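You operate a simulated robot arm through the tools that you are given. There is no shell and no other tool. Be economical: measure what you need, move in short steps, check, and stop when the job is done.

You are at the controls of a simulated robot arm. One attempt, no reset.

TASK
Wind the table clock and set it to 15 minutes past ten.
Fine: stop it with the red slider ahead of the setting; wind the grey wheel all the way; start it again last.

It is judged by the outcome, as a careful person would: the job done as asked, and still so three seconds after it is handed in. It fails if anything else is knocked over, pushed out of place, dropped, spilled or broken.

THE ROBOT
A 6-joint arm with a two-finger parallel gripper, fixed in place. Base frame: the origin is at the foot of the arm, x ahead of it, y to its left, z up; the work surface is at about z = 0.75. Lengths are in m, angles in rad, forces in N, time in s.
With the tool pointing down near the work surface it reaches from about 0.18 to 0.64 m from the base axis. Its first joint turns from -1.152 to 1.152 rad. Payload 2.7 kg.
Tool frame: the origin (TCP) lies between the finger pads and is the grasp point; the fingertips stand 0.023 m ahead of it; z points along the fingers, y is the line along which they close. Largest opening 0.094 m; finger width 0.038, thickness 0.01; the body of the gripper, 0.054 by 0.096 m, starts 0.039 m behind the TCP.
Orientation is told as [roll, pitch, yaw] about the base's x, y, z axes, in that order, counted from this pose: with the fingers straight down and closing along the base's y, the tool's x points along the base's -x, its y along +y and its z along -z.

THE INTERFACE
- The arm moves only by the tool jog_arm. Its argument "moves" is a list of rows, each a list of 3 entries, a list of its own where there are three numbers: the turn, a rotation vector about the tool's x, y, z in degrees, then the shift along the tool's x, y, z in m, then the finger opening in m, from 0 to 0.094. In form: [[[ax, ay, az], [tx, ty, tz], fingers], ...]. A call has 1 to 12 rows; each row shifts and turns the commanded pose from where the row before left it, along the tool's axes as they then stand. A row lasts 0.2 s, in which the tool goes at most 0.05 m and 0.15 rad; a call with a longer step from one row to the next is refused whole, and so is a gripper value outside its range. Where a pose cannot be reached the arm comes as near as it can. A force on the tool above 70 N (or 10 N above the force at the start of the call, whichever is more), or a blocked arm, ends the call early, and 0.2 s more pass. The fingers move at their own pace (about 0.045 m/s each) and stop on an object; they squeeze with about 40 N. The grip force told is the motor's: it shows also when the fingers shut on nothing. Time passes only in rows, and 0.2 s behind the last, so rows that do not move let the fingers close. It gives the time, the measured TCP pose, the force on the tool (base axes), the opening and the grip force at its end, in the units of the frame above (readings bear some noise), with the torque about the TCP (base axes, N m) and any sound that the robot's microphone picked up, and new pictures: "views" is both (left out), scene, wrist or none.
- Cameras (640 x 400 px; columns grow to the right, rows downward): "scene" is fixed at [0.0652, -0.424, 1.4049]; the picture's right is [0.85, -0.52, 0.00], its down [-0.30, -0.48, -0.82] and it looks along [0.43, 0.70, -0.57] (base axes); focal length 344 px, centre (320, 200). "wrist" rides on the gripper at [0.086, 0.016, -0.075] in the tool frame; the picture's right is [-0.18, 0.98, 0.00], its down [-0.58, -0.11, -0.81] and it looks along [-0.79, -0.15, 0.59] (tool axes); focal length 243 px, centre (320, 200). There is no depth. A picture from a camera that has moved, and an enlarged one, comes with that camera's place and axes in the base frame and with its lens.
- close_up(camera, box): a new picture of the part [left, top, right, bottom] of that camera's present view, enlarged. No time passes.
- job_done(): hands the job in; it is judged then, once.

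Work in short steps. Places have to be worked out from the pictures, the camera data and where the tool is seen: move nearer, look again, correct. Check each grasp and each placing, and mend what went wrong. You have 120 turns and 200 pictures in all, those below and enlarged ones among them. Open the gripper and draw the arm clear of the work before you hand the job in, unless the task says otherwise; then end with one line.

The tools are called after "Request:" by a JSON object that holds its "method" and its "body". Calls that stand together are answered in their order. jog_arm: Moves the arm, as the interface text tells. Its arguments: {"type":"object","properties":{"moves":{"type":"array","items":{"type":"array"}},"views":{"type":"string","enum":["both","scene","wrist","none"]}},"required":["moves"]} The other tools are called the same way: close_up (camera, box) takes an enlarged picture of a part of a camera's view; job_done () hands the job in.

At the start:

```text
clock: 0.0
position: [0.4537, 0.0449, 1.1532]
ee_rot: [0.001, -0.001, -0.001]
wrist_force: [0.7, 0.2, 0.0]
ft_torque: [0.0, 0.0, -0.02]
finger_gap: 0.0939
finger_force: 0.0
```

scene: 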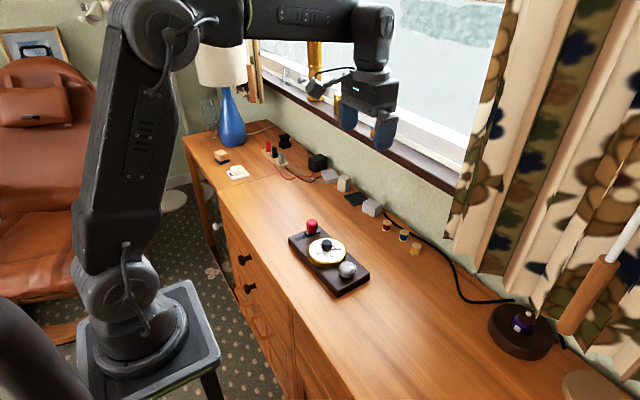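
wrist: 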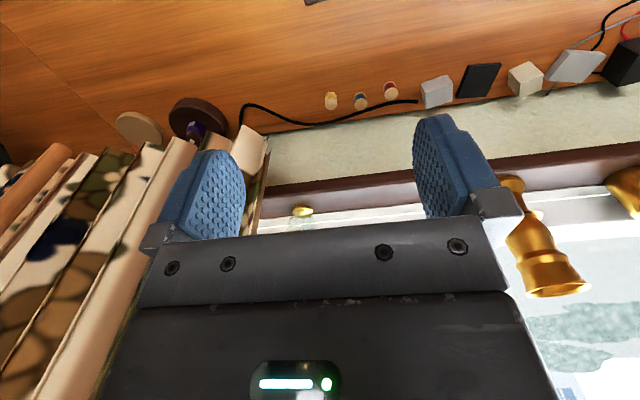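

I start with an enlarged look at the clock on the desk, around (328, 255) in the scene view.

Request:
{"method": "close_up", "body": {"camera": "scene", "box": [270, 200, 390, 300]}}

```text
4.00 times, centred on (330, 250) of scene
camera zoom: at [0.0652, -0.424, 1.4049], right [0.85, -0.52, 0.0], down [-0.3, -0.48, -0.82], along [0.43, 0.7, -0.57], focal length 1376 px, centre (280, 0)
```

zoom: 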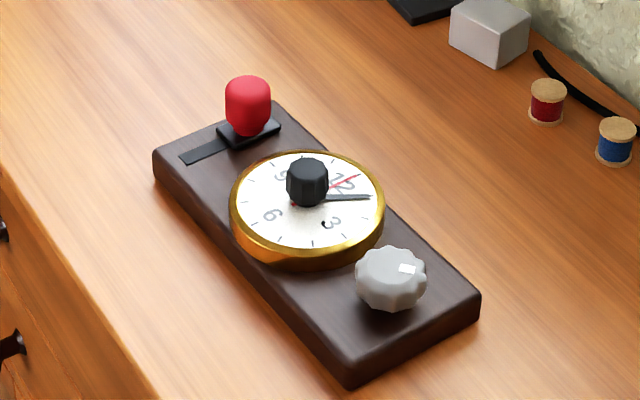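

The base lies along y at x≈0.43: red slider at y≈0.22, the black setting knob at y≈0.13, the grey wheel at y≈0.04, and 12 o'clock points along +x. I bring the wrist camera closer to read the dial.

Request:
{"method": "jog_arm", "body": {"moves": [[[0, 0, 0], [0.0175, 0.0131, 0.0363], 0.094], [[0, 0, 0], [0.0175, 0.0131, 0.0363], 0.094], [[0, 0, 0], [0.0175, 0.0131, 0.0363], 0.094], [[0, 0, 0], [0.0175, 0.0131, 0.0363], 0.094], [[0, 0, 0], [0.0175, 0.0131, 0.0363], 0.094], [[0, 0, 0], [0.0175, 0.0131, 0.0363], 0.094], [[0, 0, 0], [0.0175, 0.0131, 0.0363], 0.094], [[0, 0, 0], [0.0175, 0.0131, 0.025], 0.094]]}}

```text
clock: 1.8
position: [0.3149, 0.1478, 0.872]
ee_rot: [0.0, 0.0, -0.001]
wrist_force: [0.0, -0.2, 0.2]
ft_torque: [-0.01, 0.0, 0.0]
finger_gap: 0.094
finger_force: 0.1
camera wrist: at [0.2278, 0.165, 0.946], right [0.18, 0.98, 0.0], down [0.58, -0.11, 0.81], along [0.79, -0.15, -0.59], focal length 243 px, centre (320, 200)
```

scene: 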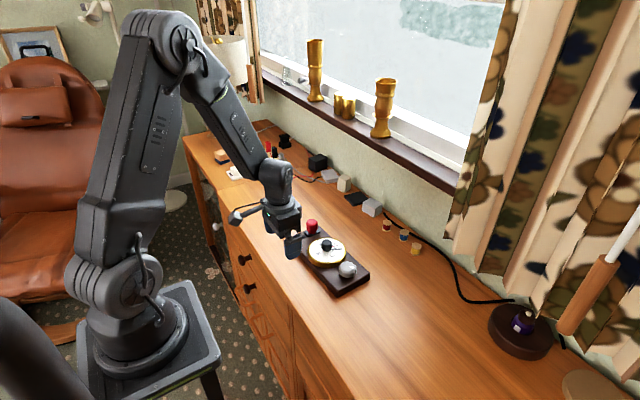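
wrist: 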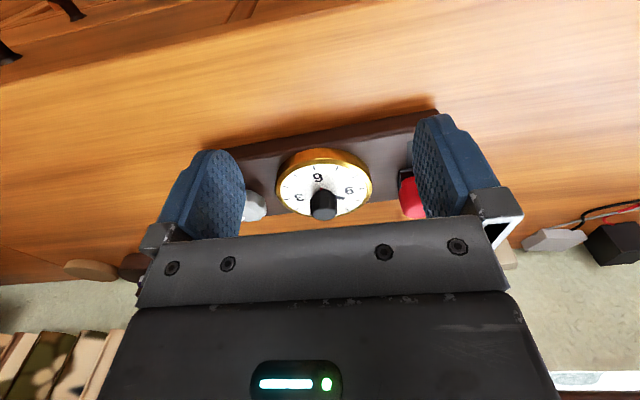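

The wrist view is upside down but shows the dial; I enlarge it.

Request:
{"method": "close_up", "body": {"camera": "wrist", "box": [230, 110, 440, 240]}}

Request:
{"method": "close_up", "body": {"camera": "scene", "box": [296, 225, 360, 275]}}

```text
3.05 times, centred on (335, 175) of wrist
camera zoom: at [0.2278, 0.165, 0.946], right [0.18, 0.98, 0.0], down [0.58, -0.11, 0.81], along [0.79, -0.15, -0.59], focal length 739 px, centre (274, 276)
```

zoom: 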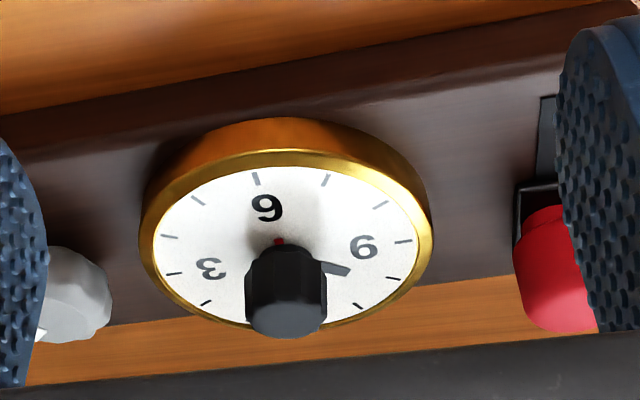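

```text
8.00 times, centred on (328, 250) of scene
camera zoom: at [0.0652, -0.424, 1.4049], right [0.85, -0.52, 0.0], down [-0.3, -0.48, -0.82], along [0.43, 0.7, -0.57], focal length 2752 px, centre (256, -200)
```

zoom: 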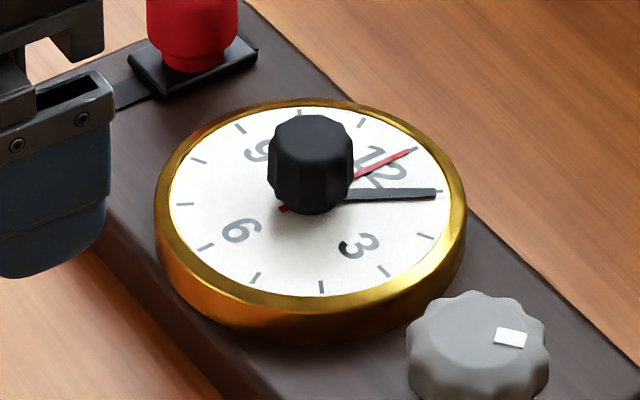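

The dial reads about 10:05 (minute hand near the 1 mark, hour hand near 10), with the black knob at (0.425, 0.130), top z≈0.817. The red slider is at about (0.435, 0.222) at the +x end of a slot along x; I go above it with the fingers opened to 0.05.

Request:
{"method": "jog_arm", "body": {"moves": [[[0, 0, 0], [-0.03, 0.0186, 0], 0.05], [[0, 0, 0], [-0.03, 0.0186, 0], 0.05], [[0, 0, 0], [-0.03, 0.0186, 0], 0.05], [[0, 0, 0], [-0.03, 0.0186, 0], 0.05]]}}

Request:
{"method": "close_up", "body": {"camera": "scene", "box": [270, 190, 370, 270]}}

```text
clock: 2.8
position: [0.435, 0.2236, 0.8726]
ee_rot: [0.002, -0.001, -0.002]
wrist_force: [-0.1, 0.2, 1.2]
ft_torque: [0.02, 0.0, -0.01]
finger_gap: 0.0499
finger_force: 0.0
camera wrist: at [0.3484, 0.2403, 0.946], right [0.18, 0.98, 0.0], down [0.58, -0.11, 0.81], along [0.79, -0.15, -0.59], focal length 243 px, centre (320, 200)
```

scene: 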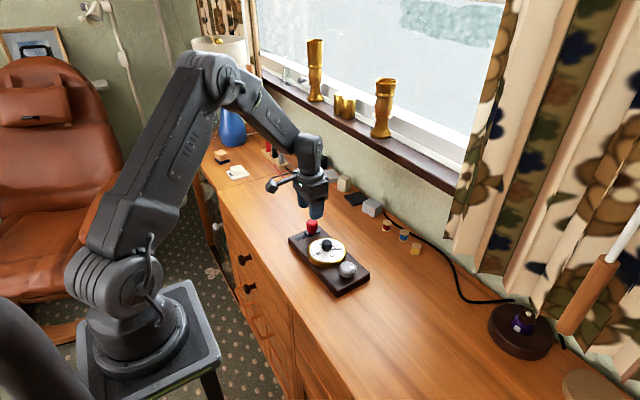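
wrist: 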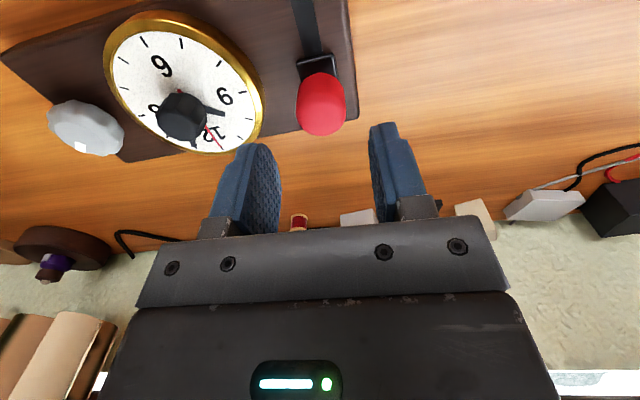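

```text
5.00 times, centred on (320, 230) of scene
camera zoom: at [0.0652, -0.424, 1.4049], right [0.85, -0.52, 0.0], down [-0.3, -0.48, -0.82], along [0.43, 0.7, -0.57], focal length 1720 px, centre (320, 50)
```

zoom: 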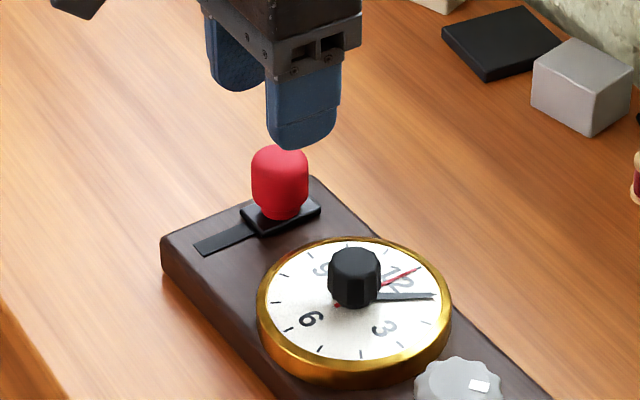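

The red knob works out at (0.431, 0.224), right under the fingers; I descend in small steps.

Request:
{"method": "jog_arm", "body": {"moves": [[[0, 0, 0], [0.003, 0, 0.02], 0.05], [[0, 0, 0], [0, 0, 0.02], 0.05], [[0, 0, 0], [0, 0, 0.014], 0.05], [[0, 0, 0], [0, 0, 0], 0.05]], "views": "wrist"}}

Request:
{"method": "close_up", "body": {"camera": "scene", "box": [270, 190, 370, 270]}}

```text
clock: 3.8
position: [0.4324, 0.2224, 0.8195]
ee_rot: [0.001, -0.003, 0.001]
wrist_force: [-0.4, -0.4, 0.0]
ft_torque: [0.0, -0.03, -0.02]
finger_gap: 0.05
finger_force: 0.1
camera wrist: at [0.345, 0.2401, 0.8928], right [0.18, 0.98, 0.0], down [0.58, -0.11, 0.81], along [0.79, -0.15, -0.59], focal length 243 px, centre (320, 200)
```

wrist: 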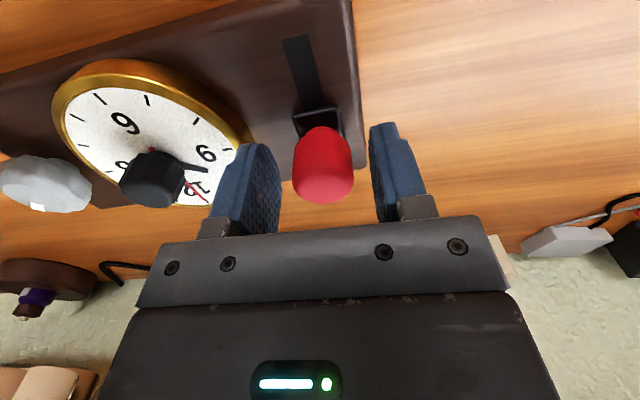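

```text
5.00 times, centred on (320, 230) of scene
camera zoom: at [0.0652, -0.424, 1.4049], right [0.85, -0.52, 0.0], down [-0.3, -0.48, -0.82], along [0.43, 0.7, -0.57], focal length 1720 px, centre (320, 50)
```

zoom: 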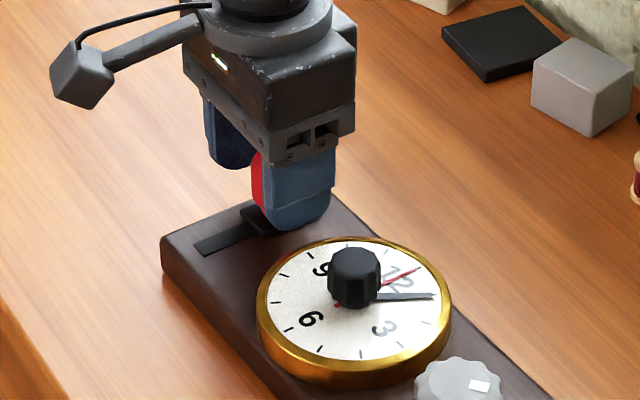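

The knob is centred between the fingers. I close on it and slide it gently toward −x by about 15 mm, then check.

Request:
{"method": "jog_arm", "body": {"moves": [[[0, 0, 0], [0, 0, 0], 0.02], [[0, 0, 0], [0, 0, 0], 0.02], [[0, 0, 0], [0, 0, 0], 0.02], [[0, 0, 0], [0.005, 0, 0], 0.02], [[0, 0, 0], [0.005, 0, 0], 0.02], [[0, 0, 0], [0.005, 0, 0], 0.02]], "views": "wrist"}}

Request:
{"method": "close_up", "body": {"camera": "scene", "box": [270, 190, 370, 270]}}

```text
clock: 5.2
position: [0.417, 0.2212, 0.8197]
ee_rot: [0.001, -0.002, -0.002]
wrist_force: [0.8, -4.6, -0.8]
ft_torque: [0.46, -0.38, 0.09]
finger_gap: 0.0317
finger_force: 40.3
camera wrist: at [0.3301, 0.2396, 0.8928], right [0.18, 0.98, 0.0], down [0.58, -0.11, 0.81], along [0.79, -0.15, -0.59], focal length 243 px, centre (320, 200)
```

wrist: 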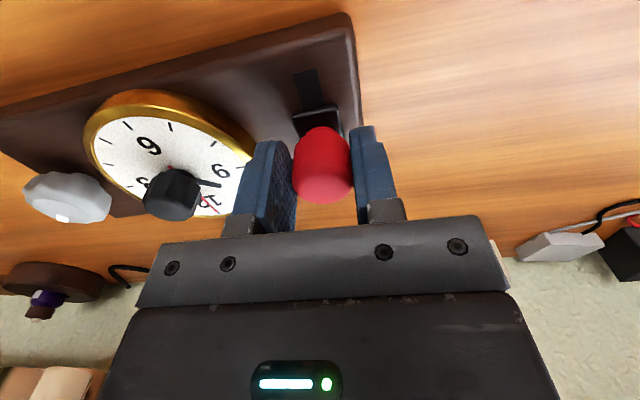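

```text
5.00 times, centred on (320, 230) of scene
camera zoom: at [0.0652, -0.4242, 1.4049], right [0.85, -0.52, 0.0], down [-0.3, -0.48, -0.82], along [0.43, 0.7, -0.57], focal length 1720 px, centre (320, 50)
```

zoom: 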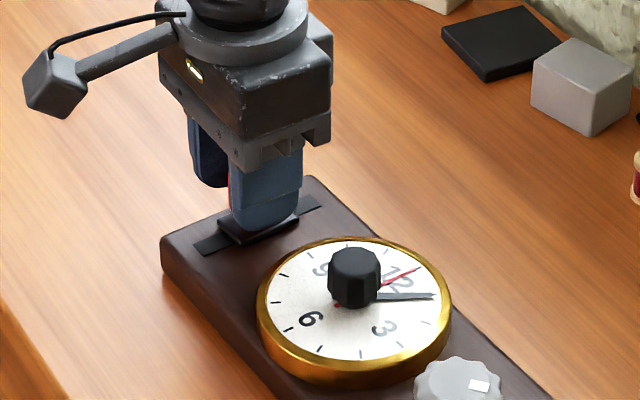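

The slider moves with low force and the base stayed put. I continue in small steps toward the end of the slot.

Request:
{"method": "jog_arm", "body": {"moves": [[[0, 0, 0], [0.004, 0, 0], 0.02], [[0, 0, 0], [0.003, 0, 0], 0.02], [[0, 0, 0], [0.002, 0, 0], 0.02], [[0, 0, 0], [0, 0, 0], 0.02]], "views": "none"}}

Request:
{"method": "close_up", "body": {"camera": "scene", "box": [270, 190, 370, 270]}}

```text
clock: 6.2
position: [0.4076, 0.2221, 0.8198]
ee_rot: [-0.002, -0.001, 0.0]
wrist_force: [0.8, -12.0, 5.1]
ft_torque: [0.29, 0.08, -0.24]
finger_gap: 0.0315
finger_force: 40.1
```

```text
5.00 times, centred on (320, 230) of scene
camera zoom: at [0.0651, -0.4243, 1.4048], right [0.85, -0.52, 0.0], down [-0.3, -0.48, -0.82], along [0.43, 0.7, -0.57], focal length 1720 px, centre (320, 50)
```

zoom: 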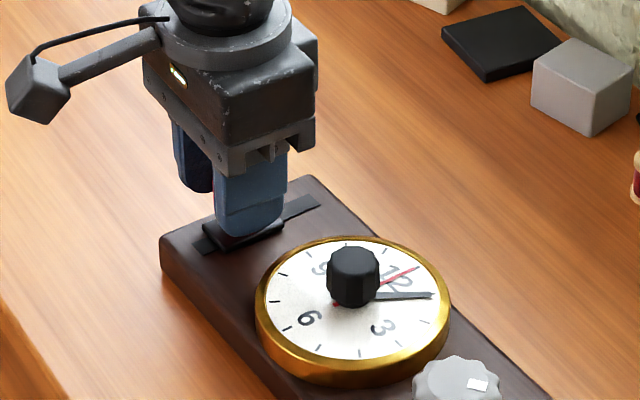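

Not at the end yet (some slot still visible, no x resistance), but there's a −12 N side force, so I ease the tool slightly toward −y and continue.

Request:
{"method": "jog_arm", "body": {"moves": [[[0, 0, 0], [0.003, -0.001, 0], 0.02], [[0, 0, 0], [0.003, 0, 0], 0.02], [[0, 0, 0], [0.002, 0, 0], 0.02], [[0, 0, 0], [0, 0, 0], 0.02]], "views": "none"}}

Request:
{"method": "close_up", "body": {"camera": "scene", "box": [270, 190, 370, 270]}}

```text
clock: 7.2
position: [0.4007, 0.222, 0.8196]
ee_rot: [0.001, -0.004, 0.002]
wrist_force: [5.2, 1.3, -0.8]
ft_torque: [-0.38, 0.37, 0.42]
finger_gap: 0.0315
finger_force: 39.7
```

```text
5.00 times, centred on (320, 230) of scene
camera zoom: at [0.0654, -0.4239, 1.4049], right [0.85, -0.52, 0.0], down [-0.3, -0.48, -0.82], along [0.43, 0.7, -0.57], focal length 1720 px, centre (320, 50)
```

zoom: 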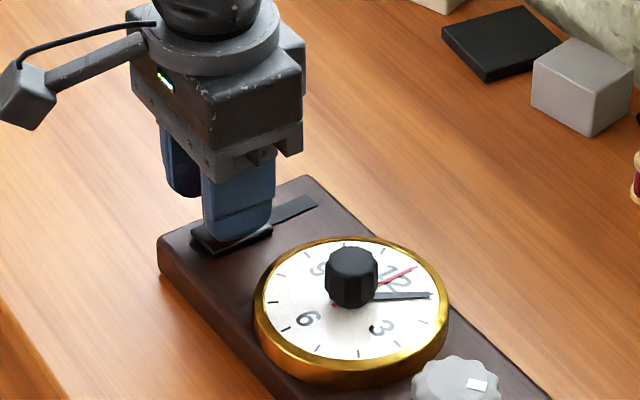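

The carriage now covers the near end of the slot and the x force rises to 5 N, so it is at its stop. I release and raise to check.

Request:
{"method": "jog_arm", "body": {"moves": [[[0, 0, 0], [0, 0, 0], 0.05], [[0, 0, 0], [0, 0, 0], 0.05], [[0, 0, 0], [0, 0, -0.03], 0.05], [[0, 0, 0], [0, 0, -0.03], 0.05], [[0, 0, 0], [0, 0, 0], 0.05]], "views": "wrist"}}

Request:
{"method": "close_up", "body": {"camera": "scene", "box": [280, 205, 376, 281]}}

```text
clock: 8.4
position: [0.4002, 0.2229, 0.8788]
ee_rot: [0.001, -0.001, 0.0]
wrist_force: [-0.3, 1.0, 0.0]
ft_torque: [0.02, -0.03, 0.0]
finger_gap: 0.0498
finger_force: 0.1
camera wrist: at [0.3128, 0.2397, 0.9529], right [0.18, 0.98, 0.0], down [0.58, -0.11, 0.81], along [0.79, -0.15, -0.59], focal length 243 px, centre (320, 200)
```

wrist: 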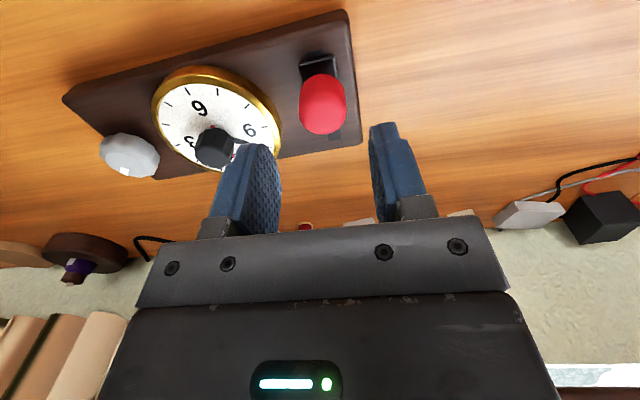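

```text
5.26 times, centred on (328, 243) of scene
camera zoom: at [0.0652, -0.424, 1.4049], right [0.85, -0.52, 0.0], down [-0.3, -0.48, -0.82], along [0.43, 0.7, -0.57], focal length 1811 px, centre (278, -26)
```

zoom: 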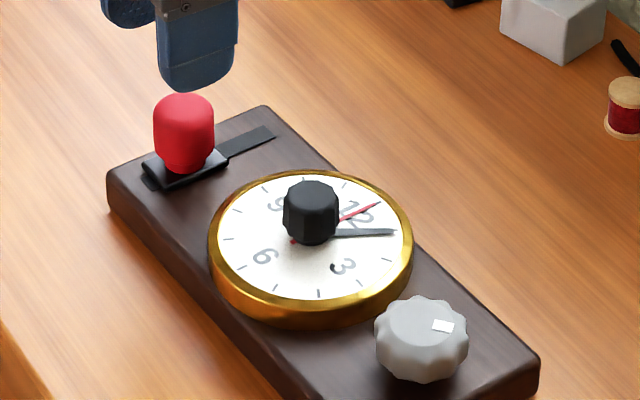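

The slider sits at the near end, with a small sliver of slot still showing. I look closer at it and at the dial hands.

Request:
{"method": "close_up", "body": {"camera": "scene", "box": [290, 210, 338, 248]}}

Request:
{"method": "close_up", "body": {"camera": "scene", "box": [312, 230, 352, 262]}}

Request:
{"method": "close_up", "body": {"camera": "wrist", "box": [60, 10, 380, 200]}}

```text
10.53 times, centred on (314, 229) of scene
camera zoom: at [0.0652, -0.424, 1.4049], right [0.85, -0.52, 0.0], down [-0.3, -0.48, -0.82], along [0.43, 0.7, -0.57], focal length 3621 px, centre (383, -105)
```

zoom: 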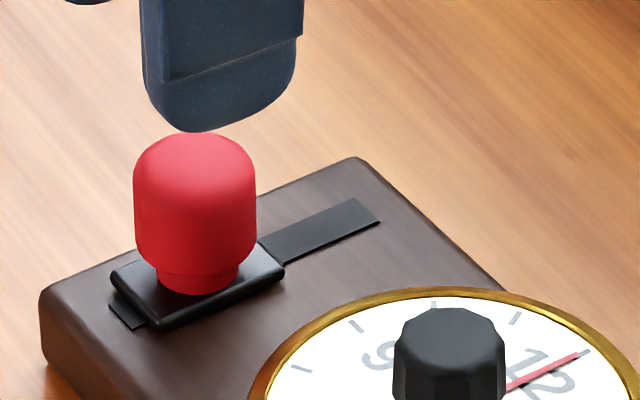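

```text
12.50 times, centred on (332, 246) of scene
camera zoom: at [0.0652, -0.424, 1.4049], right [0.85, -0.52, 0.0], down [-0.3, -0.48, -0.82], along [0.43, 0.7, -0.57], focal length 4300 px, centre (170, -375)
```

zoom: 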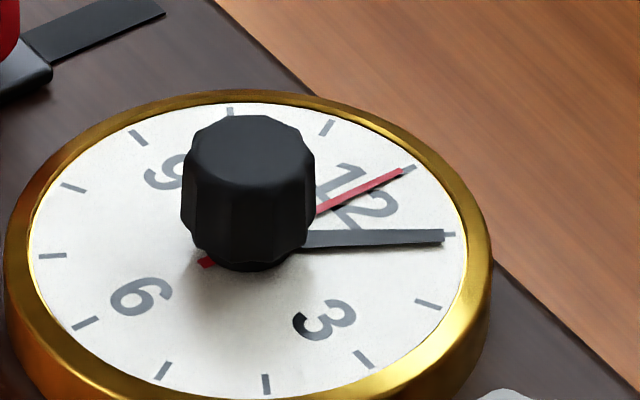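

```text
2.00 times, centred on (220, 105) of wrist
camera zoom: at [0.3128, 0.2397, 0.9529], right [0.18, 0.98, 0.0], down [0.58, -0.11, 0.81], along [0.79, -0.15, -0.59], focal length 485 px, centre (520, 390)
```

zoom: 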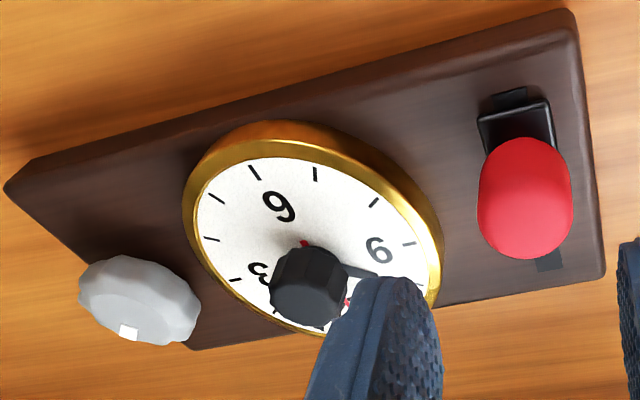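

The second hand is still at 12, so the clock is unwound and not running; hands at 10:05. About 5 mm of slot remains, so I re-grip the slider and push gently to feel for the stop.

Request:
{"method": "jog_arm", "body": {"moves": [[[0, 0, 0], [0, 0, 0.03], 0.05], [[0, 0, 0], [0, 0, 0.029], 0.05], [[0, 0, 0], [0, 0, 0], 0.02], [[0, 0, 0], [0, 0, 0], 0.02], [[0, 0, 0], [0, 0, 0], 0.02], [[0, 0, 0], [0.002, 0, 0], 0.02], [[0, 0, 0], [0.002, 0, 0], 0.02], [[0, 0, 0], [0, 0, 0], 0.02]], "views": "none"}}

Request:
{"method": "close_up", "body": {"camera": "scene", "box": [280, 205, 376, 281]}}

```text
clock: 10.2
position: [0.3964, 0.2221, 0.8194]
ee_rot: [0.001, -0.001, 0.0]
wrist_force: [6.0, -2.6, 0.0]
ft_torque: [0.4, -0.58, 0.23]
finger_gap: 0.0313
finger_force: 40.7
```

```text
5.26 times, centred on (328, 243) of scene
camera zoom: at [0.0654, -0.4241, 1.4049], right [0.85, -0.52, 0.0], down [-0.3, -0.48, -0.82], along [0.43, 0.7, -0.57], focal length 1811 px, centre (278, -26)
```

zoom: 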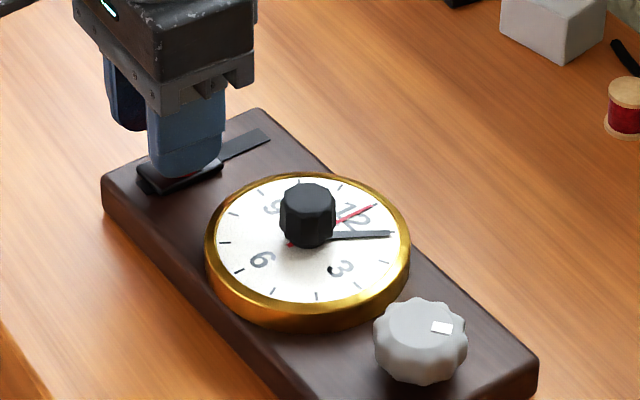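

The last push moved the base ~2 mm instead, so the slider is at its stop. I release, rise, and move over the grey wheel, which I place at about (0.428, 0.041), top z≈0.80.

Request:
{"method": "jog_arm", "body": {"moves": [[[0, 0, 0], [-0.001, 0, 0], 0.05], [[0, 0, 0], [0, 0, 0], 0.05], [[0, 0, 0], [0, 0, -0.035], 0.05], [[0, 0, 0], [0, 0, -0.035], 0.06], [[0, 0, 0], [-0.006, -0.036, 0], 0.06], [[0, 0, 0], [-0.006, -0.036, 0], 0.06], [[0, 0, 0], [-0.006, -0.036, 0], 0.06], [[0, 0, 0], [-0.006, -0.036, 0], 0.06], [[0, 0, 0], [-0.006, -0.036, 0], 0.06], [[0, 0, 0], [0, 0, 0], 0.06]], "views": "wrist"}}

Request:
{"method": "close_up", "body": {"camera": "scene", "box": [280, 205, 376, 300]}}

```text
clock: 12.4
position: [0.4272, 0.0423, 0.8895]
ee_rot: [0.0, -0.003, 0.0]
wrist_force: [0.4, -0.2, 0.7]
ft_torque: [-0.03, -0.02, -0.02]
finger_gap: 0.06
finger_force: 0.1
camera wrist: at [0.3401, 0.059, 0.9636], right [0.18, 0.98, 0.0], down [0.58, -0.11, 0.81], along [0.79, -0.15, -0.59], focal length 243 px, centre (320, 200)
```

wrist: 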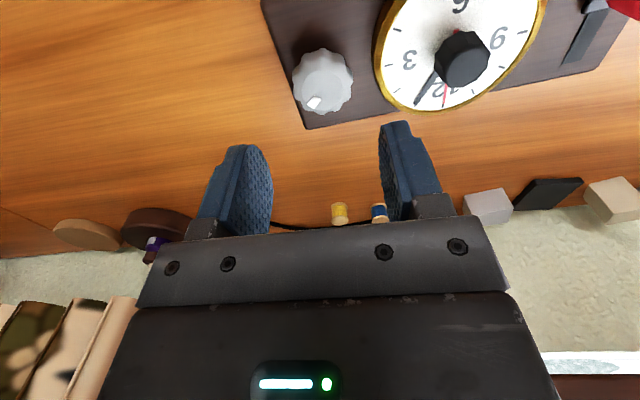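

```text
4.21 times, centred on (328, 252) of scene
camera zoom: at [0.0652, -0.424, 1.4049], right [0.85, -0.52, 0.0], down [-0.3, -0.48, -0.82], along [0.43, 0.7, -0.57], focal length 1448 px, centre (286, -21)
```

zoom: 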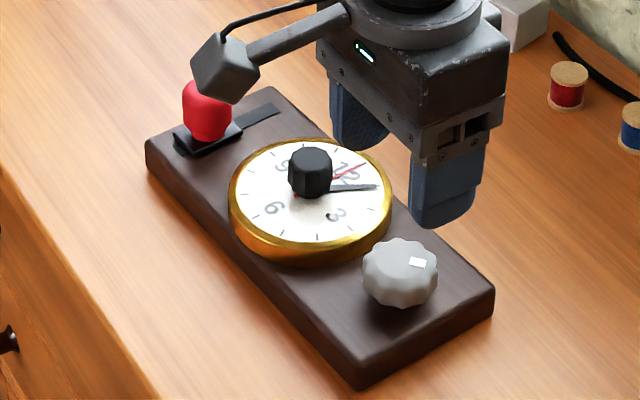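

Wheel confirmed at about (0.427, 0.043), directly below. I turn the tool −93° about its z (so the fingers close along base x and there's room to wind clockwise), opening to 0.07.

Request:
{"method": "jog_arm", "body": {"moves": [[[0, 0, -8.5], [0, 0, 0], 0.07], [[0, 0, -8.5], [0, 0, 0], 0.07], [[0, 0, -8.5], [0, 0, 0], 0.07], [[0, 0, -8.5], [0, 0, 0], 0.07], [[0, 0, -8.5], [0, 0, 0], 0.07], [[0, 0, -8.5], [0, 0, 0], 0.07], [[0, 0, -8.5], [0, 0, 0], 0.07], [[0, 0, -8.5], [0, 0, 0], 0.07], [[0, 0, -8.5], [0, 0, 0], 0.07], [[0, 0, -8.5], [0, 0, 0], 0.07], [[0, 0, -8.5], [0, 0, 0], 0.07], [[0, 0, 0], [0, 0, 0], 0.07]]}}

```text
clock: 15.0
position: [0.4265, 0.0419, 0.8909]
ee_rot: [-0.001, 0.0, 1.634]
wrist_force: [0.3, 0.7, -0.3]
ft_torque: [0.0, -0.02, 0.02]
finger_gap: 0.07
finger_force: 0.0
camera wrist: at [0.4159, -0.0442, 0.9641], right [-0.99, 0.12, 0.0], down [0.07, 0.59, 0.81], along [0.1, 0.8, -0.59], focal length 243 px, centre (320, 200)
```

scene: 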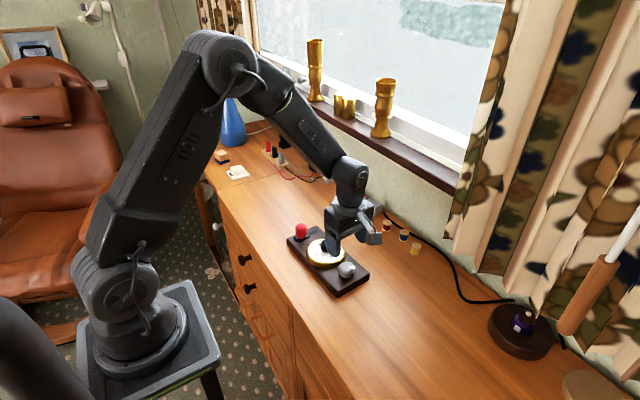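
wrist: 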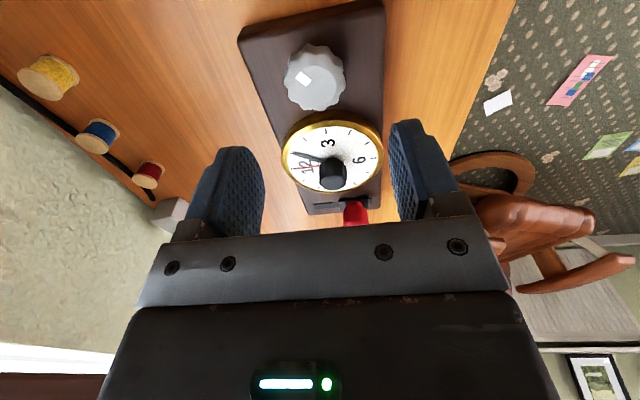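

Good view. Wheel estimate averages (0.428, 0.041). I turn another −34° for more winding range and descend partway.

Request:
{"method": "jog_arm", "body": {"moves": [[[0, 0, -8.5], [0, 0, 0.015], 0.07], [[0, 0, -8.5], [0, 0, 0.015], 0.07], [[0, 0, -8.5], [0, 0, 0.015], 0.07], [[0, 0, -8.5], [0, 0, 0.015], 0.07], [[0, 0, 0], [0, 0, 0], 0.07]], "views": "wrist"}}

Request:
{"method": "close_up", "body": {"camera": "scene", "box": [290, 210, 400, 300]}}

```text
clock: 16.2
position: [0.4258, 0.0426, 0.83]
ee_rot: [-0.003, 0.002, 2.227]
wrist_force: [-0.4, 0.2, -0.3]
ft_torque: [-0.02, -0.02, 0.0]
finger_gap: 0.07
finger_force: 0.0
camera wrist: at [0.4667, -0.0353, 0.9038], right [-0.89, -0.45, 0.0], down [-0.27, 0.53, 0.81], along [-0.36, 0.72, -0.59], focal length 243 px, centre (320, 200)
```

wrist: 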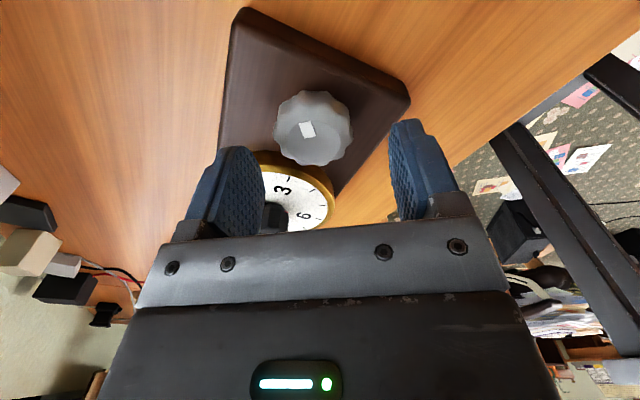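

```text
4.44 times, centred on (345, 255) of scene
camera zoom: at [0.0652, -0.424, 1.4049], right [0.85, -0.52, 0.0], down [-0.3, -0.48, -0.82], along [0.43, 0.7, -0.57], focal length 1529 px, centre (209, -44)
```

zoom: 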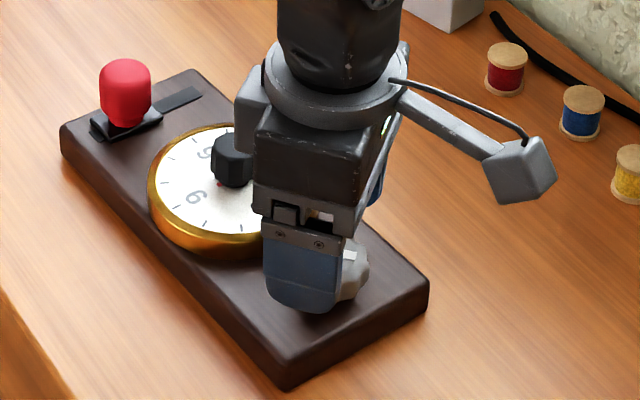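

The wheel appears ~3–4 mm toward the tool's −y; I correct, descend to TCP z≈0.811 (fingertips ≈0.788) and look.

Request:
{"method": "jog_arm", "body": {"moves": [[[0, 0, 0], [0.002, -0.003, 0.006], 0.07], [[0, 0, 0], [0, 0, 0.008], 0.07], [[0, 0, 0], [0, 0, 0.005], 0.07], [[0, 0, 0], [0, 0, 0], 0.07]], "views": "wrist"}}

Request:
{"method": "close_up", "body": {"camera": "scene", "box": [310, 230, 380, 300]}}

```text
clock: 17.2
position: [0.4309, 0.0414, 0.812]
ee_rot: [-0.002, 0.002, 2.225]
wrist_force: [-0.3, 0.9, 0.1]
ft_torque: [0.0, 0.0, 0.02]
finger_gap: 0.0696
finger_force: 0.1
camera wrist: at [0.4699, -0.035, 0.885], right [-0.89, -0.45, 0.0], down [-0.27, 0.53, 0.81], along [-0.36, 0.72, -0.59], focal length 243 px, centre (320, 200)
```

wrist: 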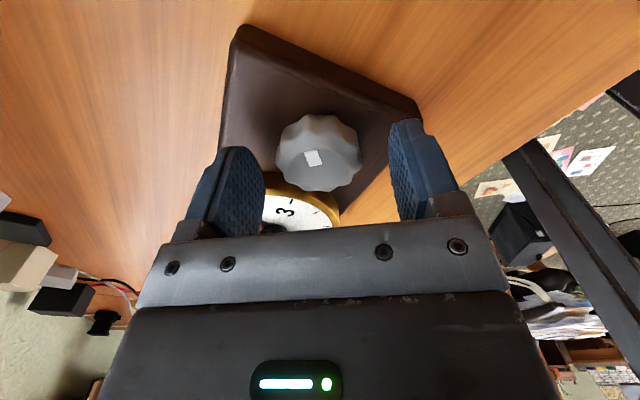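

```text
5.71 times, centred on (345, 265) of scene
camera zoom: at [0.0652, -0.424, 1.4049], right [0.85, -0.52, 0.0], down [-0.3, -0.48, -0.82], along [0.43, 0.7, -0.57], focal length 1966 px, centre (177, -171)
```

zoom: 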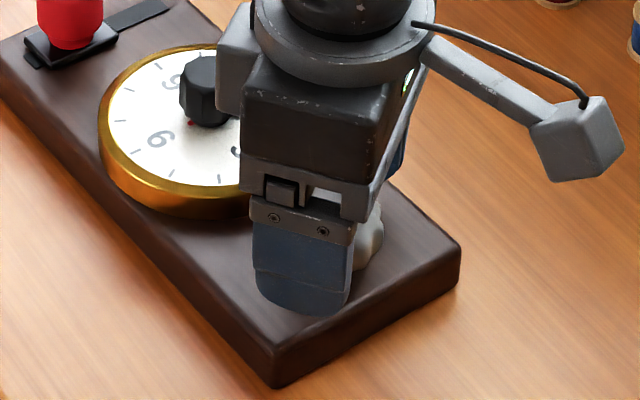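

The wheel is centred. I close on it and make a first trial turn of about 34° clockwise.

Request:
{"method": "jog_arm", "body": {"moves": [[[0, 0, 0], [0, 0, 0], 0.035], [[0, 0, 0], [0, 0, 0], 0.035], [[0, 0, 0], [0, 0, 0], 0.035], [[0, 0, 8.5], [0, 0, 0], 0.035], [[0, 0, 8.5], [0, 0, 0], 0.035], [[0, 0, 8.5], [0, 0, 0], 0.035], [[0, 0, 8.5], [0, 0, 0], 0.035]], "views": "wrist"}}

Request:
{"method": "close_up", "body": {"camera": "scene", "box": [280, 210, 380, 300]}}

```text
clock: 18.8
position: [0.4302, 0.0423, 0.8103]
ee_rot: [-0.003, 0.0, 1.628]
wrist_force: [1.8, 4.8, 0.4]
ft_torque: [-0.06, 0.15, 0.02]
finger_gap: 0.0423
finger_force: 39.9
camera wrist: at [0.419, -0.0439, 0.885], right [-0.99, 0.13, 0.0], down [0.07, 0.59, 0.81], along [0.1, 0.8, -0.59], focal length 243 px, centre (320, 200)
```

wrist: 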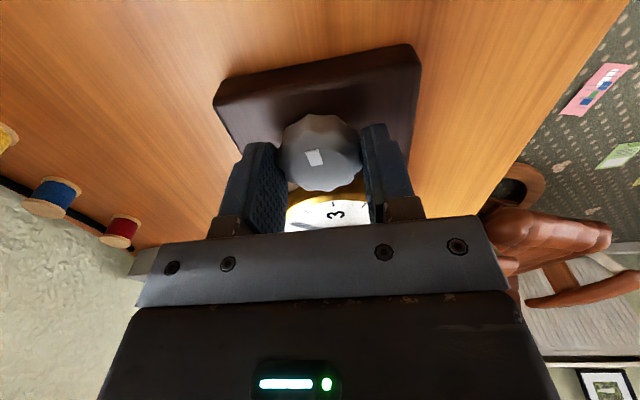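

```text
4.44 times, centred on (330, 255) of scene
camera zoom: at [0.0653, -0.4239, 1.405], right [0.85, -0.52, 0.0], down [-0.3, -0.48, -0.82], along [0.43, 0.7, -0.57], focal length 1529 px, centre (276, -44)
```

zoom: 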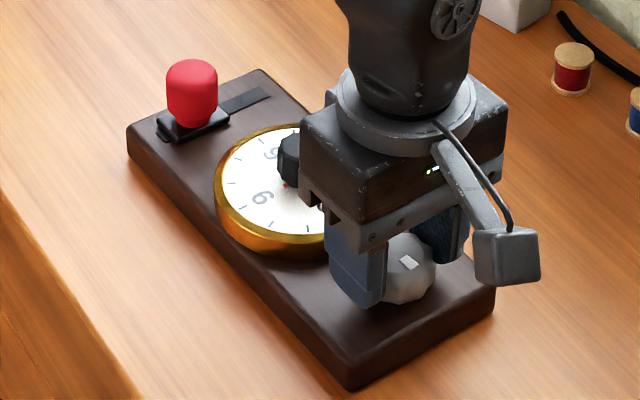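

The wheel turns with the gripper, base still, negligible torque. I continue 49° clockwise.

Request:
{"method": "jog_arm", "body": {"moves": [[[0, 0, 8.2], [0, 0, 0], 0.035], [[0, 0, 8.2], [0, 0, 0], 0.035], [[0, 0, 8.2], [0, 0, 0], 0.035], [[0, 0, 8.2], [0, 0, 0], 0.035], [[0, 0, 8.2], [0, 0, 0], 0.035], [[0, 0, 8.2], [0, 0, 0], 0.035]], "views": "wrist"}}

Request:
{"method": "close_up", "body": {"camera": "scene", "box": [280, 210, 380, 300]}}

```text
clock: 20.2
position: [0.4318, 0.0428, 0.8109]
ee_rot: [-0.001, 0.0, 0.77]
wrist_force: [-3.7, 5.6, 2.5]
ft_torque: [0.22, 0.35, 0.01]
finger_gap: 0.042
finger_force: 39.5
camera wrist: at [0.3568, -0.0053, 0.885], right [-0.55, 0.83, 0.0], down [0.49, 0.33, 0.81], along [0.67, 0.44, -0.59], focal length 243 px, centre (320, 200)
```

wrist: 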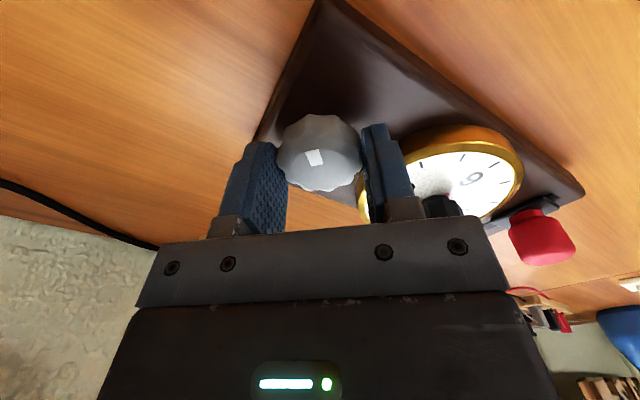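

```text
4.44 times, centred on (330, 255) of scene
camera zoom: at [0.0651, -0.4239, 1.405], right [0.85, -0.52, 0.0], down [-0.3, -0.48, -0.82], along [0.43, 0.7, -0.57], focal length 1529 px, centre (276, -44)
```

zoom: 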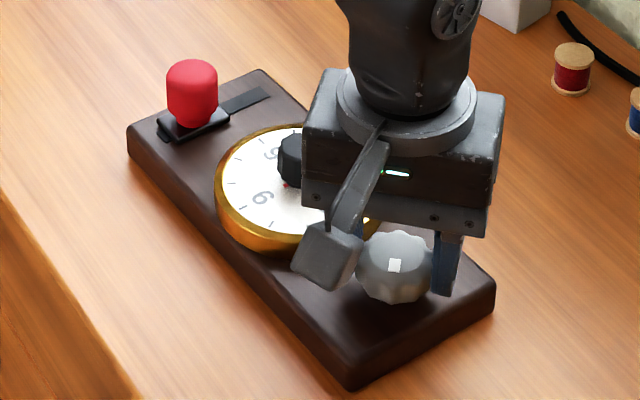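

Still smooth, no torque. To allow a larger sweep past the dial rim I regrip 5 mm higher here and continue clockwise.

Request:
{"method": "jog_arm", "body": {"moves": [[[0, 0, 0], [0, 0, 0], 0.05], [[0, 0, 0], [0, 0, -0.005], 0.05], [[0, 0, 0], [0, 0, 0], 0.035], [[0, 0, 0], [0, 0, 0], 0.035], [[0, 0, 8.5], [0, 0, 0], 0.035], [[0, 0, 8.5], [0, 0, 0], 0.035], [[0, 0, 8.5], [0, 0, 0], 0.035], [[0, 0, 8.5], [0, 0, 0], 0.035], [[0, 0, 8.5], [0, 0, 0], 0.035], [[0, 0, 8.5], [0, 0, 0], 0.035]], "views": "wrist"}}

Request:
{"method": "close_up", "body": {"camera": "scene", "box": [280, 210, 380, 300]}}

```text
clock: 22.4
position: [0.4302, 0.0412, 0.8162]
ee_rot: [-0.001, -0.001, -0.12]
wrist_force: [-4.1, 2.9, 0.2]
ft_torque: [0.26, -0.18, 0.01]
finger_gap: 0.0423
finger_force: 39.5
camera wrist: at [0.3462, 0.0697, 0.8898], right [0.3, 0.95, 0.0], down [0.56, -0.18, 0.81], along [0.77, -0.24, -0.59], focal length 243 px, centre (320, 200)
```

wrist: 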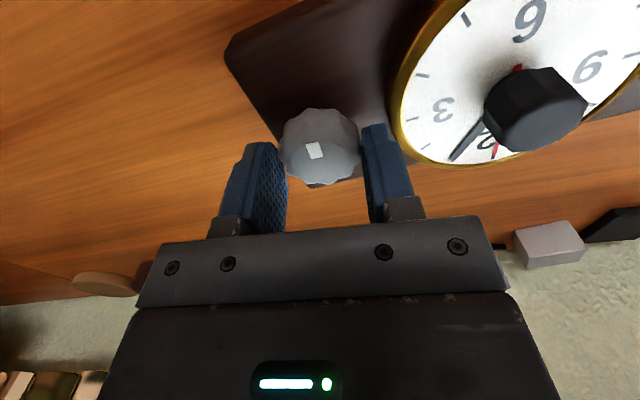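

```text
4.44 times, centred on (330, 255) of scene
camera zoom: at [0.0651, -0.424, 1.4049], right [0.85, -0.52, 0.0], down [-0.3, -0.48, -0.82], along [0.43, 0.7, -0.57], focal length 1529 px, centre (276, -44)
```

zoom: 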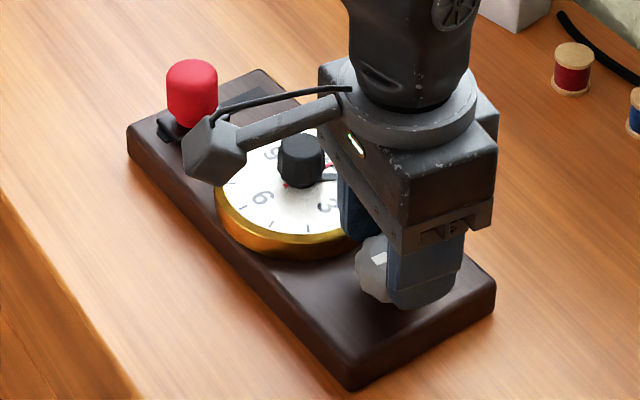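

Clears the rim, marker turning along. Continue 102° clockwise.

Request:
{"method": "jog_arm", "body": {"moves": [[[0, 0, 8.5], [0, 0, 0], 0.035], [[0, 0, 8.5], [0, 0, 0], 0.035], [[0, 0, 8.5], [0, 0, 0], 0.035], [[0, 0, 8.5], [0, 0, 0], 0.035], [[0, 0, 8.5], [0, 0, 0], 0.035], [[0, 0, 8.5], [0, 0, 0], 0.035], [[0, 0, 8.5], [0, 0, 0], 0.035], [[0, 0, 8.5], [0, 0, 0], 0.035], [[0, 0, 8.5], [0, 0, 0], 0.035], [[0, 0, 8.5], [0, 0, 0], 0.035], [[0, 0, 8.5], [0, 0, 0], 0.035], [[0, 0, 8.5], [0, 0, 0], 0.035]], "views": "wrist"}}

Request:
{"method": "close_up", "body": {"camera": "scene", "box": [280, 210, 380, 300]}}

```text
clock: 25.0
position: [0.4311, 0.0426, 0.8159]
ee_rot: [0.001, -0.001, -1.9]
wrist_force: [-0.8, 4.0, 1.3]
ft_torque: [-0.09, 0.16, 0.02]
finger_gap: 0.0423
finger_force: 39.9
camera wrist: at [0.4736, 0.1198, 0.89], right [0.87, -0.49, 0.0], down [-0.29, -0.51, 0.81], along [-0.4, -0.7, -0.59], focal length 243 px, centre (320, 200)
```

wrist: 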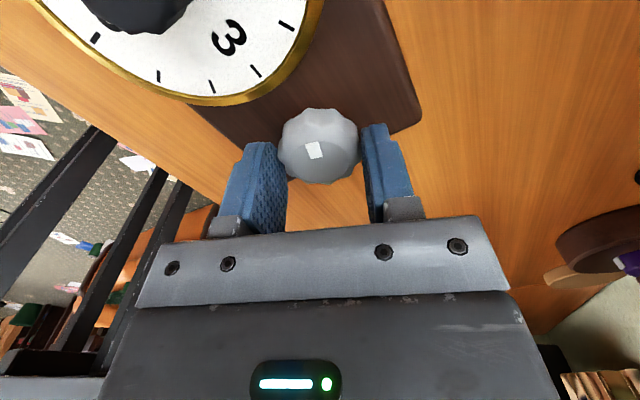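

```text
4.44 times, centred on (330, 255) of scene
camera zoom: at [0.0651, -0.4239, 1.405], right [0.85, -0.52, 0.0], down [-0.3, -0.48, -0.82], along [0.43, 0.7, -0.57], focal length 1529 px, centre (276, -44)
```

zoom: 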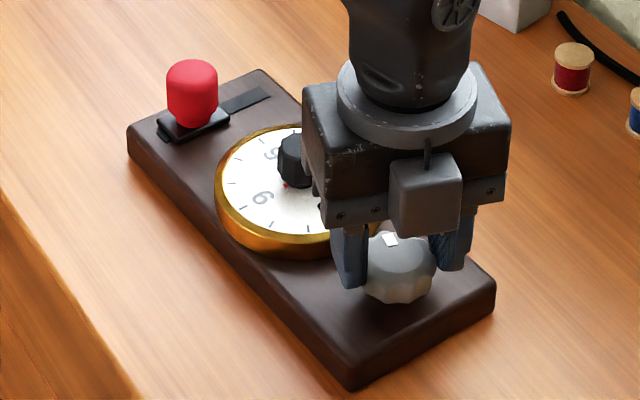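

About 236° wound, still no stop. I continue 68° more, staying within the wrist's range.

Request:
{"method": "jog_arm", "body": {"moves": [[[0, 0, 8.5], [0, 0, 0], 0.035], [[0, 0, 8.5], [0, 0, 0], 0.035], [[0, 0, 8.5], [0, 0, 0], 0.035], [[0, 0, 8.5], [0, 0, 0], 0.035], [[0, 0, 8.5], [0, 0, 0], 0.035], [[0, 0, 8.5], [0, 0, 0], 0.035], [[0, 0, 8.5], [0, 0, 0], 0.035], [[0, 0, 8.5], [0, 0, 0], 0.035]], "views": "wrist"}}

```text
clock: 26.8
position: [0.4279, -0.0107, 0.8091]
ee_rot: [-0.055, 0.031, -3.061]
wrist_force: [13.1, 10.6, 34.2]
ft_torque: [-0.26, -0.51, 0.04]
finger_gap: 0.0437
finger_force: 40.4
out of reach, approached as far as the arm can: row 7, 8
camera wrist: at [0.5134, -0.0234, 0.8841], right [-0.1, -0.99, -0.06], down [-0.61, 0.01, 0.79], along [-0.79, 0.12, -0.61], focal length 243 px, centre (320, 200)
```

wrist: 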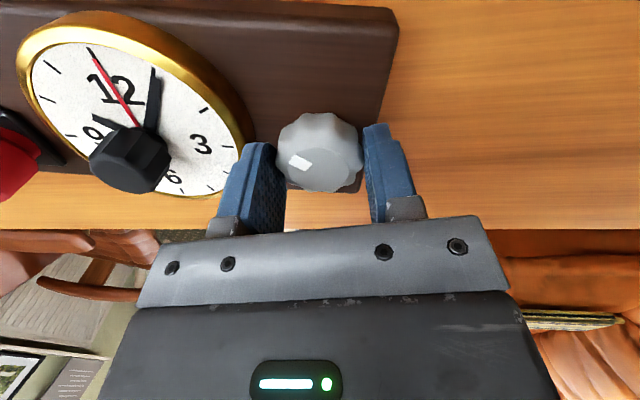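

The wrist's limit was reached and the tool swung ~5 cm in −y, likely dragging the clock. I release at once and look.

Request:
{"method": "jog_arm", "body": {"moves": [[[0, 0, 0], [0, 0, 0], 0.07], [[0, 0, 0], [0, 0, 0], 0.07]], "views": "both"}}

Request:
{"method": "close_up", "body": {"camera": "scene", "box": [280, 210, 400, 310]}}

```text
clock: 27.4
position: [0.4209, -0.011, 0.8048]
ee_rot: [-0.058, 0.009, -3.056]
wrist_force: [-3.0, -2.9, -2.8]
ft_torque: [-0.26, 0.1, 0.1]
finger_gap: 0.0684
finger_force: 0.0
camera wrist: at [0.5084, -0.0239, 0.8776], right [-0.1, -0.99, -0.06], down [-0.59, 0.01, 0.81], along [-0.8, 0.12, -0.59], focal length 243 px, centre (320, 200)
```

scene: 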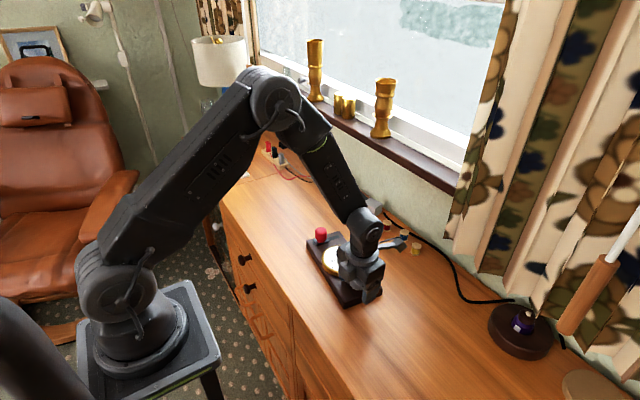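
wrist: 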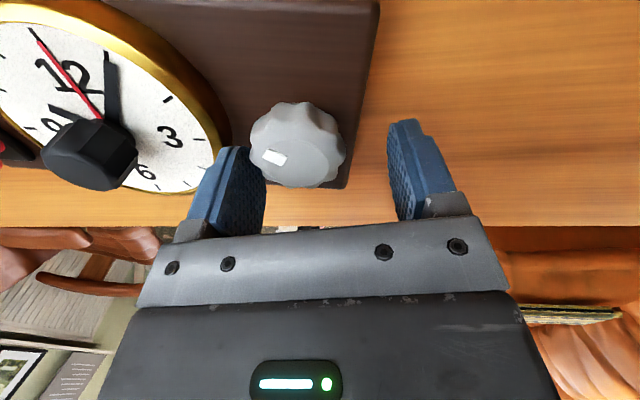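

```text
4.00 times, centred on (340, 260) of scene
camera zoom: at [0.0652, -0.4241, 1.4049], right [0.85, -0.52, 0.0], down [-0.3, -0.48, -0.82], along [0.43, 0.7, -0.57], focal length 1376 px, centre (240, -40)
```

zoom: 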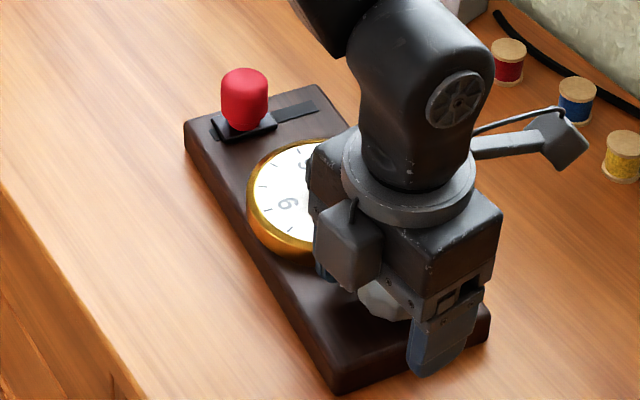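

The clock was dragged ~4 cm in −y and yawed slightly; nothing else touched. I raise straight up first before unwinding the wrist.

Request:
{"method": "jog_arm", "body": {"moves": [[[0, 0, 0], [0, 0, -0.02], 0.08], [[0, 0, 0], [0, 0, -0.03], 0.08], [[0, 0, 0], [0, 0, -0.03], 0.08], [[0, 0, 0], [0, 0, 0], 0.08]], "views": "wrist"}}

Request:
{"method": "close_up", "body": {"camera": "scene", "box": [280, 210, 400, 310]}}

```text
clock: 28.4
position: [0.4214, -0.0178, 0.8848]
ee_rot: [-0.068, 0.014, -3.053]
wrist_force: [-1.1, -0.5, 1.1]
ft_torque: [0.03, 0.0, 0.01]
finger_gap: 0.0802
finger_force: 0.0
camera wrist: at [0.5084, -0.0293, 0.9585], right [-0.1, -0.99, -0.07], down [-0.6, 0.0, 0.8], along [-0.8, 0.12, -0.59], focal length 243 px, centre (320, 200)
```

wrist: 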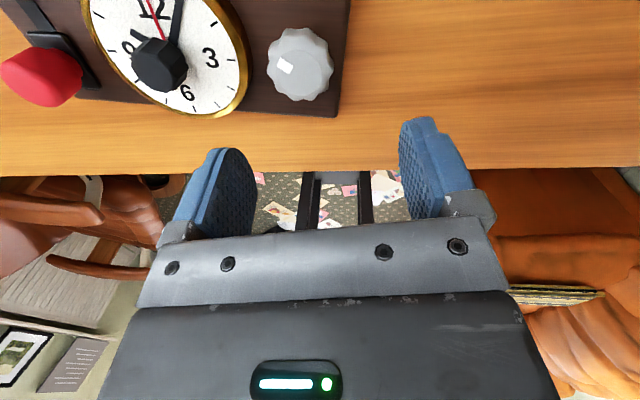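

```text
4.00 times, centred on (340, 260) of scene
camera zoom: at [0.0652, -0.424, 1.4049], right [0.85, -0.52, 0.0], down [-0.3, -0.48, -0.82], along [0.43, 0.7, -0.57], focal length 1376 px, centre (240, -40)
```

zoom: 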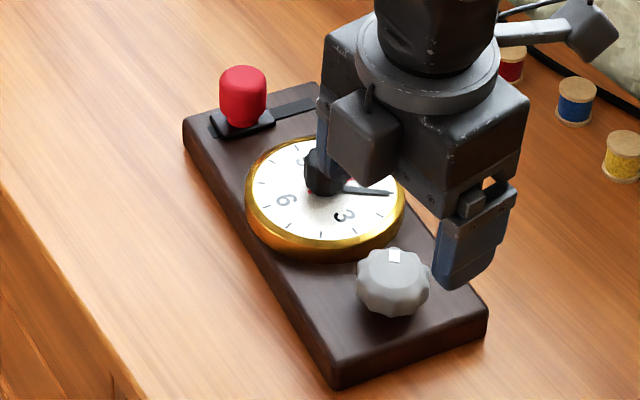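

Clock still upright and reads 10:05. Now at safe height I unwind the wrist back, −102° per call.

Request:
{"method": "jog_arm", "body": {"moves": [[[0, 0, -8.5], [0, 0, 0], 0.06], [[0, 0, -8.5], [0, 0, 0], 0.06], [[0, 0, -8.5], [0, 0, 0], 0.06], [[0, 0, -8.5], [0, 0, 0], 0.06], [[0, 0, -8.5], [0, 0, 0], 0.06], [[0, 0, -8.5], [0, 0, 0], 0.06], [[0, 0, -8.5], [0, 0, 0], 0.06], [[0, 0, -8.5], [0, 0, 0], 0.06], [[0, 0, -8.5], [0, 0, 0], 0.06], [[0, 0, -8.5], [0, 0, 0], 0.06], [[0, 0, -8.5], [0, 0, 0], 0.06], [[0, 0, -8.5], [0, 0, 0], 0.06]], "views": "none"}}

Request:
{"method": "jog_arm", "body": {"moves": [[[0, 0, -8.5], [0, 0, 0], 0.06], [[0, 0, -8.5], [0, 0, 0], 0.06], [[0, 0, -8.5], [0, 0, 0], 0.06], [[0, 0, -8.5], [0, 0, 0], 0.06], [[0, 0, -8.5], [0, 0, 0], 0.06], [[0, 0, -8.5], [0, 0, 0], 0.06], [[0, 0, -8.5], [0, 0, 0], 0.06], [[0, 0, -8.5], [0, 0, 0], 0.06], [[0, 0, -8.5], [0, 0, 0], 0.06], [[0, 0, -8.5], [0, 0, 0], 0.06], [[0, 0, 0], [0, 0, 0], 0.06]], "views": "both"}}

```text
clock: 31.0
position: [0.4211, -0.0152, 0.885]
ee_rot: [0.025, 0.053, -1.273]
wrist_force: [0.6, 0.9, -0.3]
ft_torque: [-0.01, -0.01, -0.03]
finger_gap: 0.0603
finger_force: 0.1
```

```text
clock: 33.4
position: [0.4213, -0.0169, 0.8847]
ee_rot: [0.055, -0.019, 0.207]
wrist_force: [-0.6, -0.4, -0.3]
ft_torque: [-0.01, 0.01, -0.01]
finger_gap: 0.0599
finger_force: 0.1
camera wrist: at [0.3332, -0.0212, 0.9574], right [-0.02, 1.0, 0.06], down [0.59, -0.03, 0.81], along [0.81, 0.05, -0.58], focal length 243 px, centre (320, 200)
```

scene: 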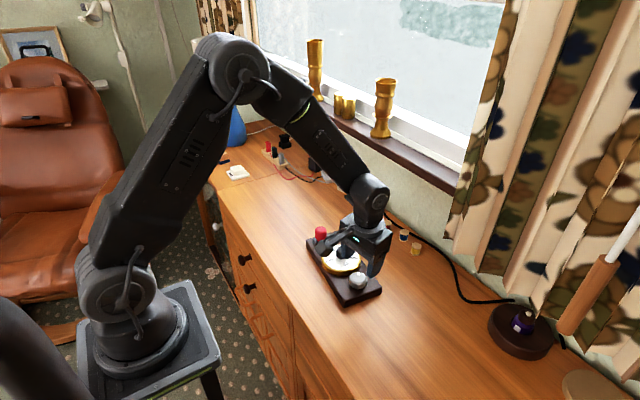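
wrist: 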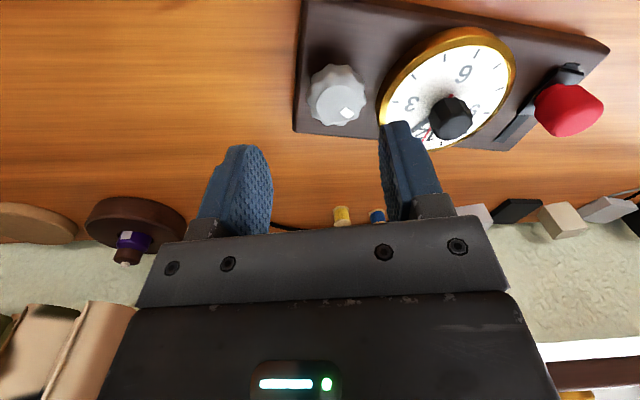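

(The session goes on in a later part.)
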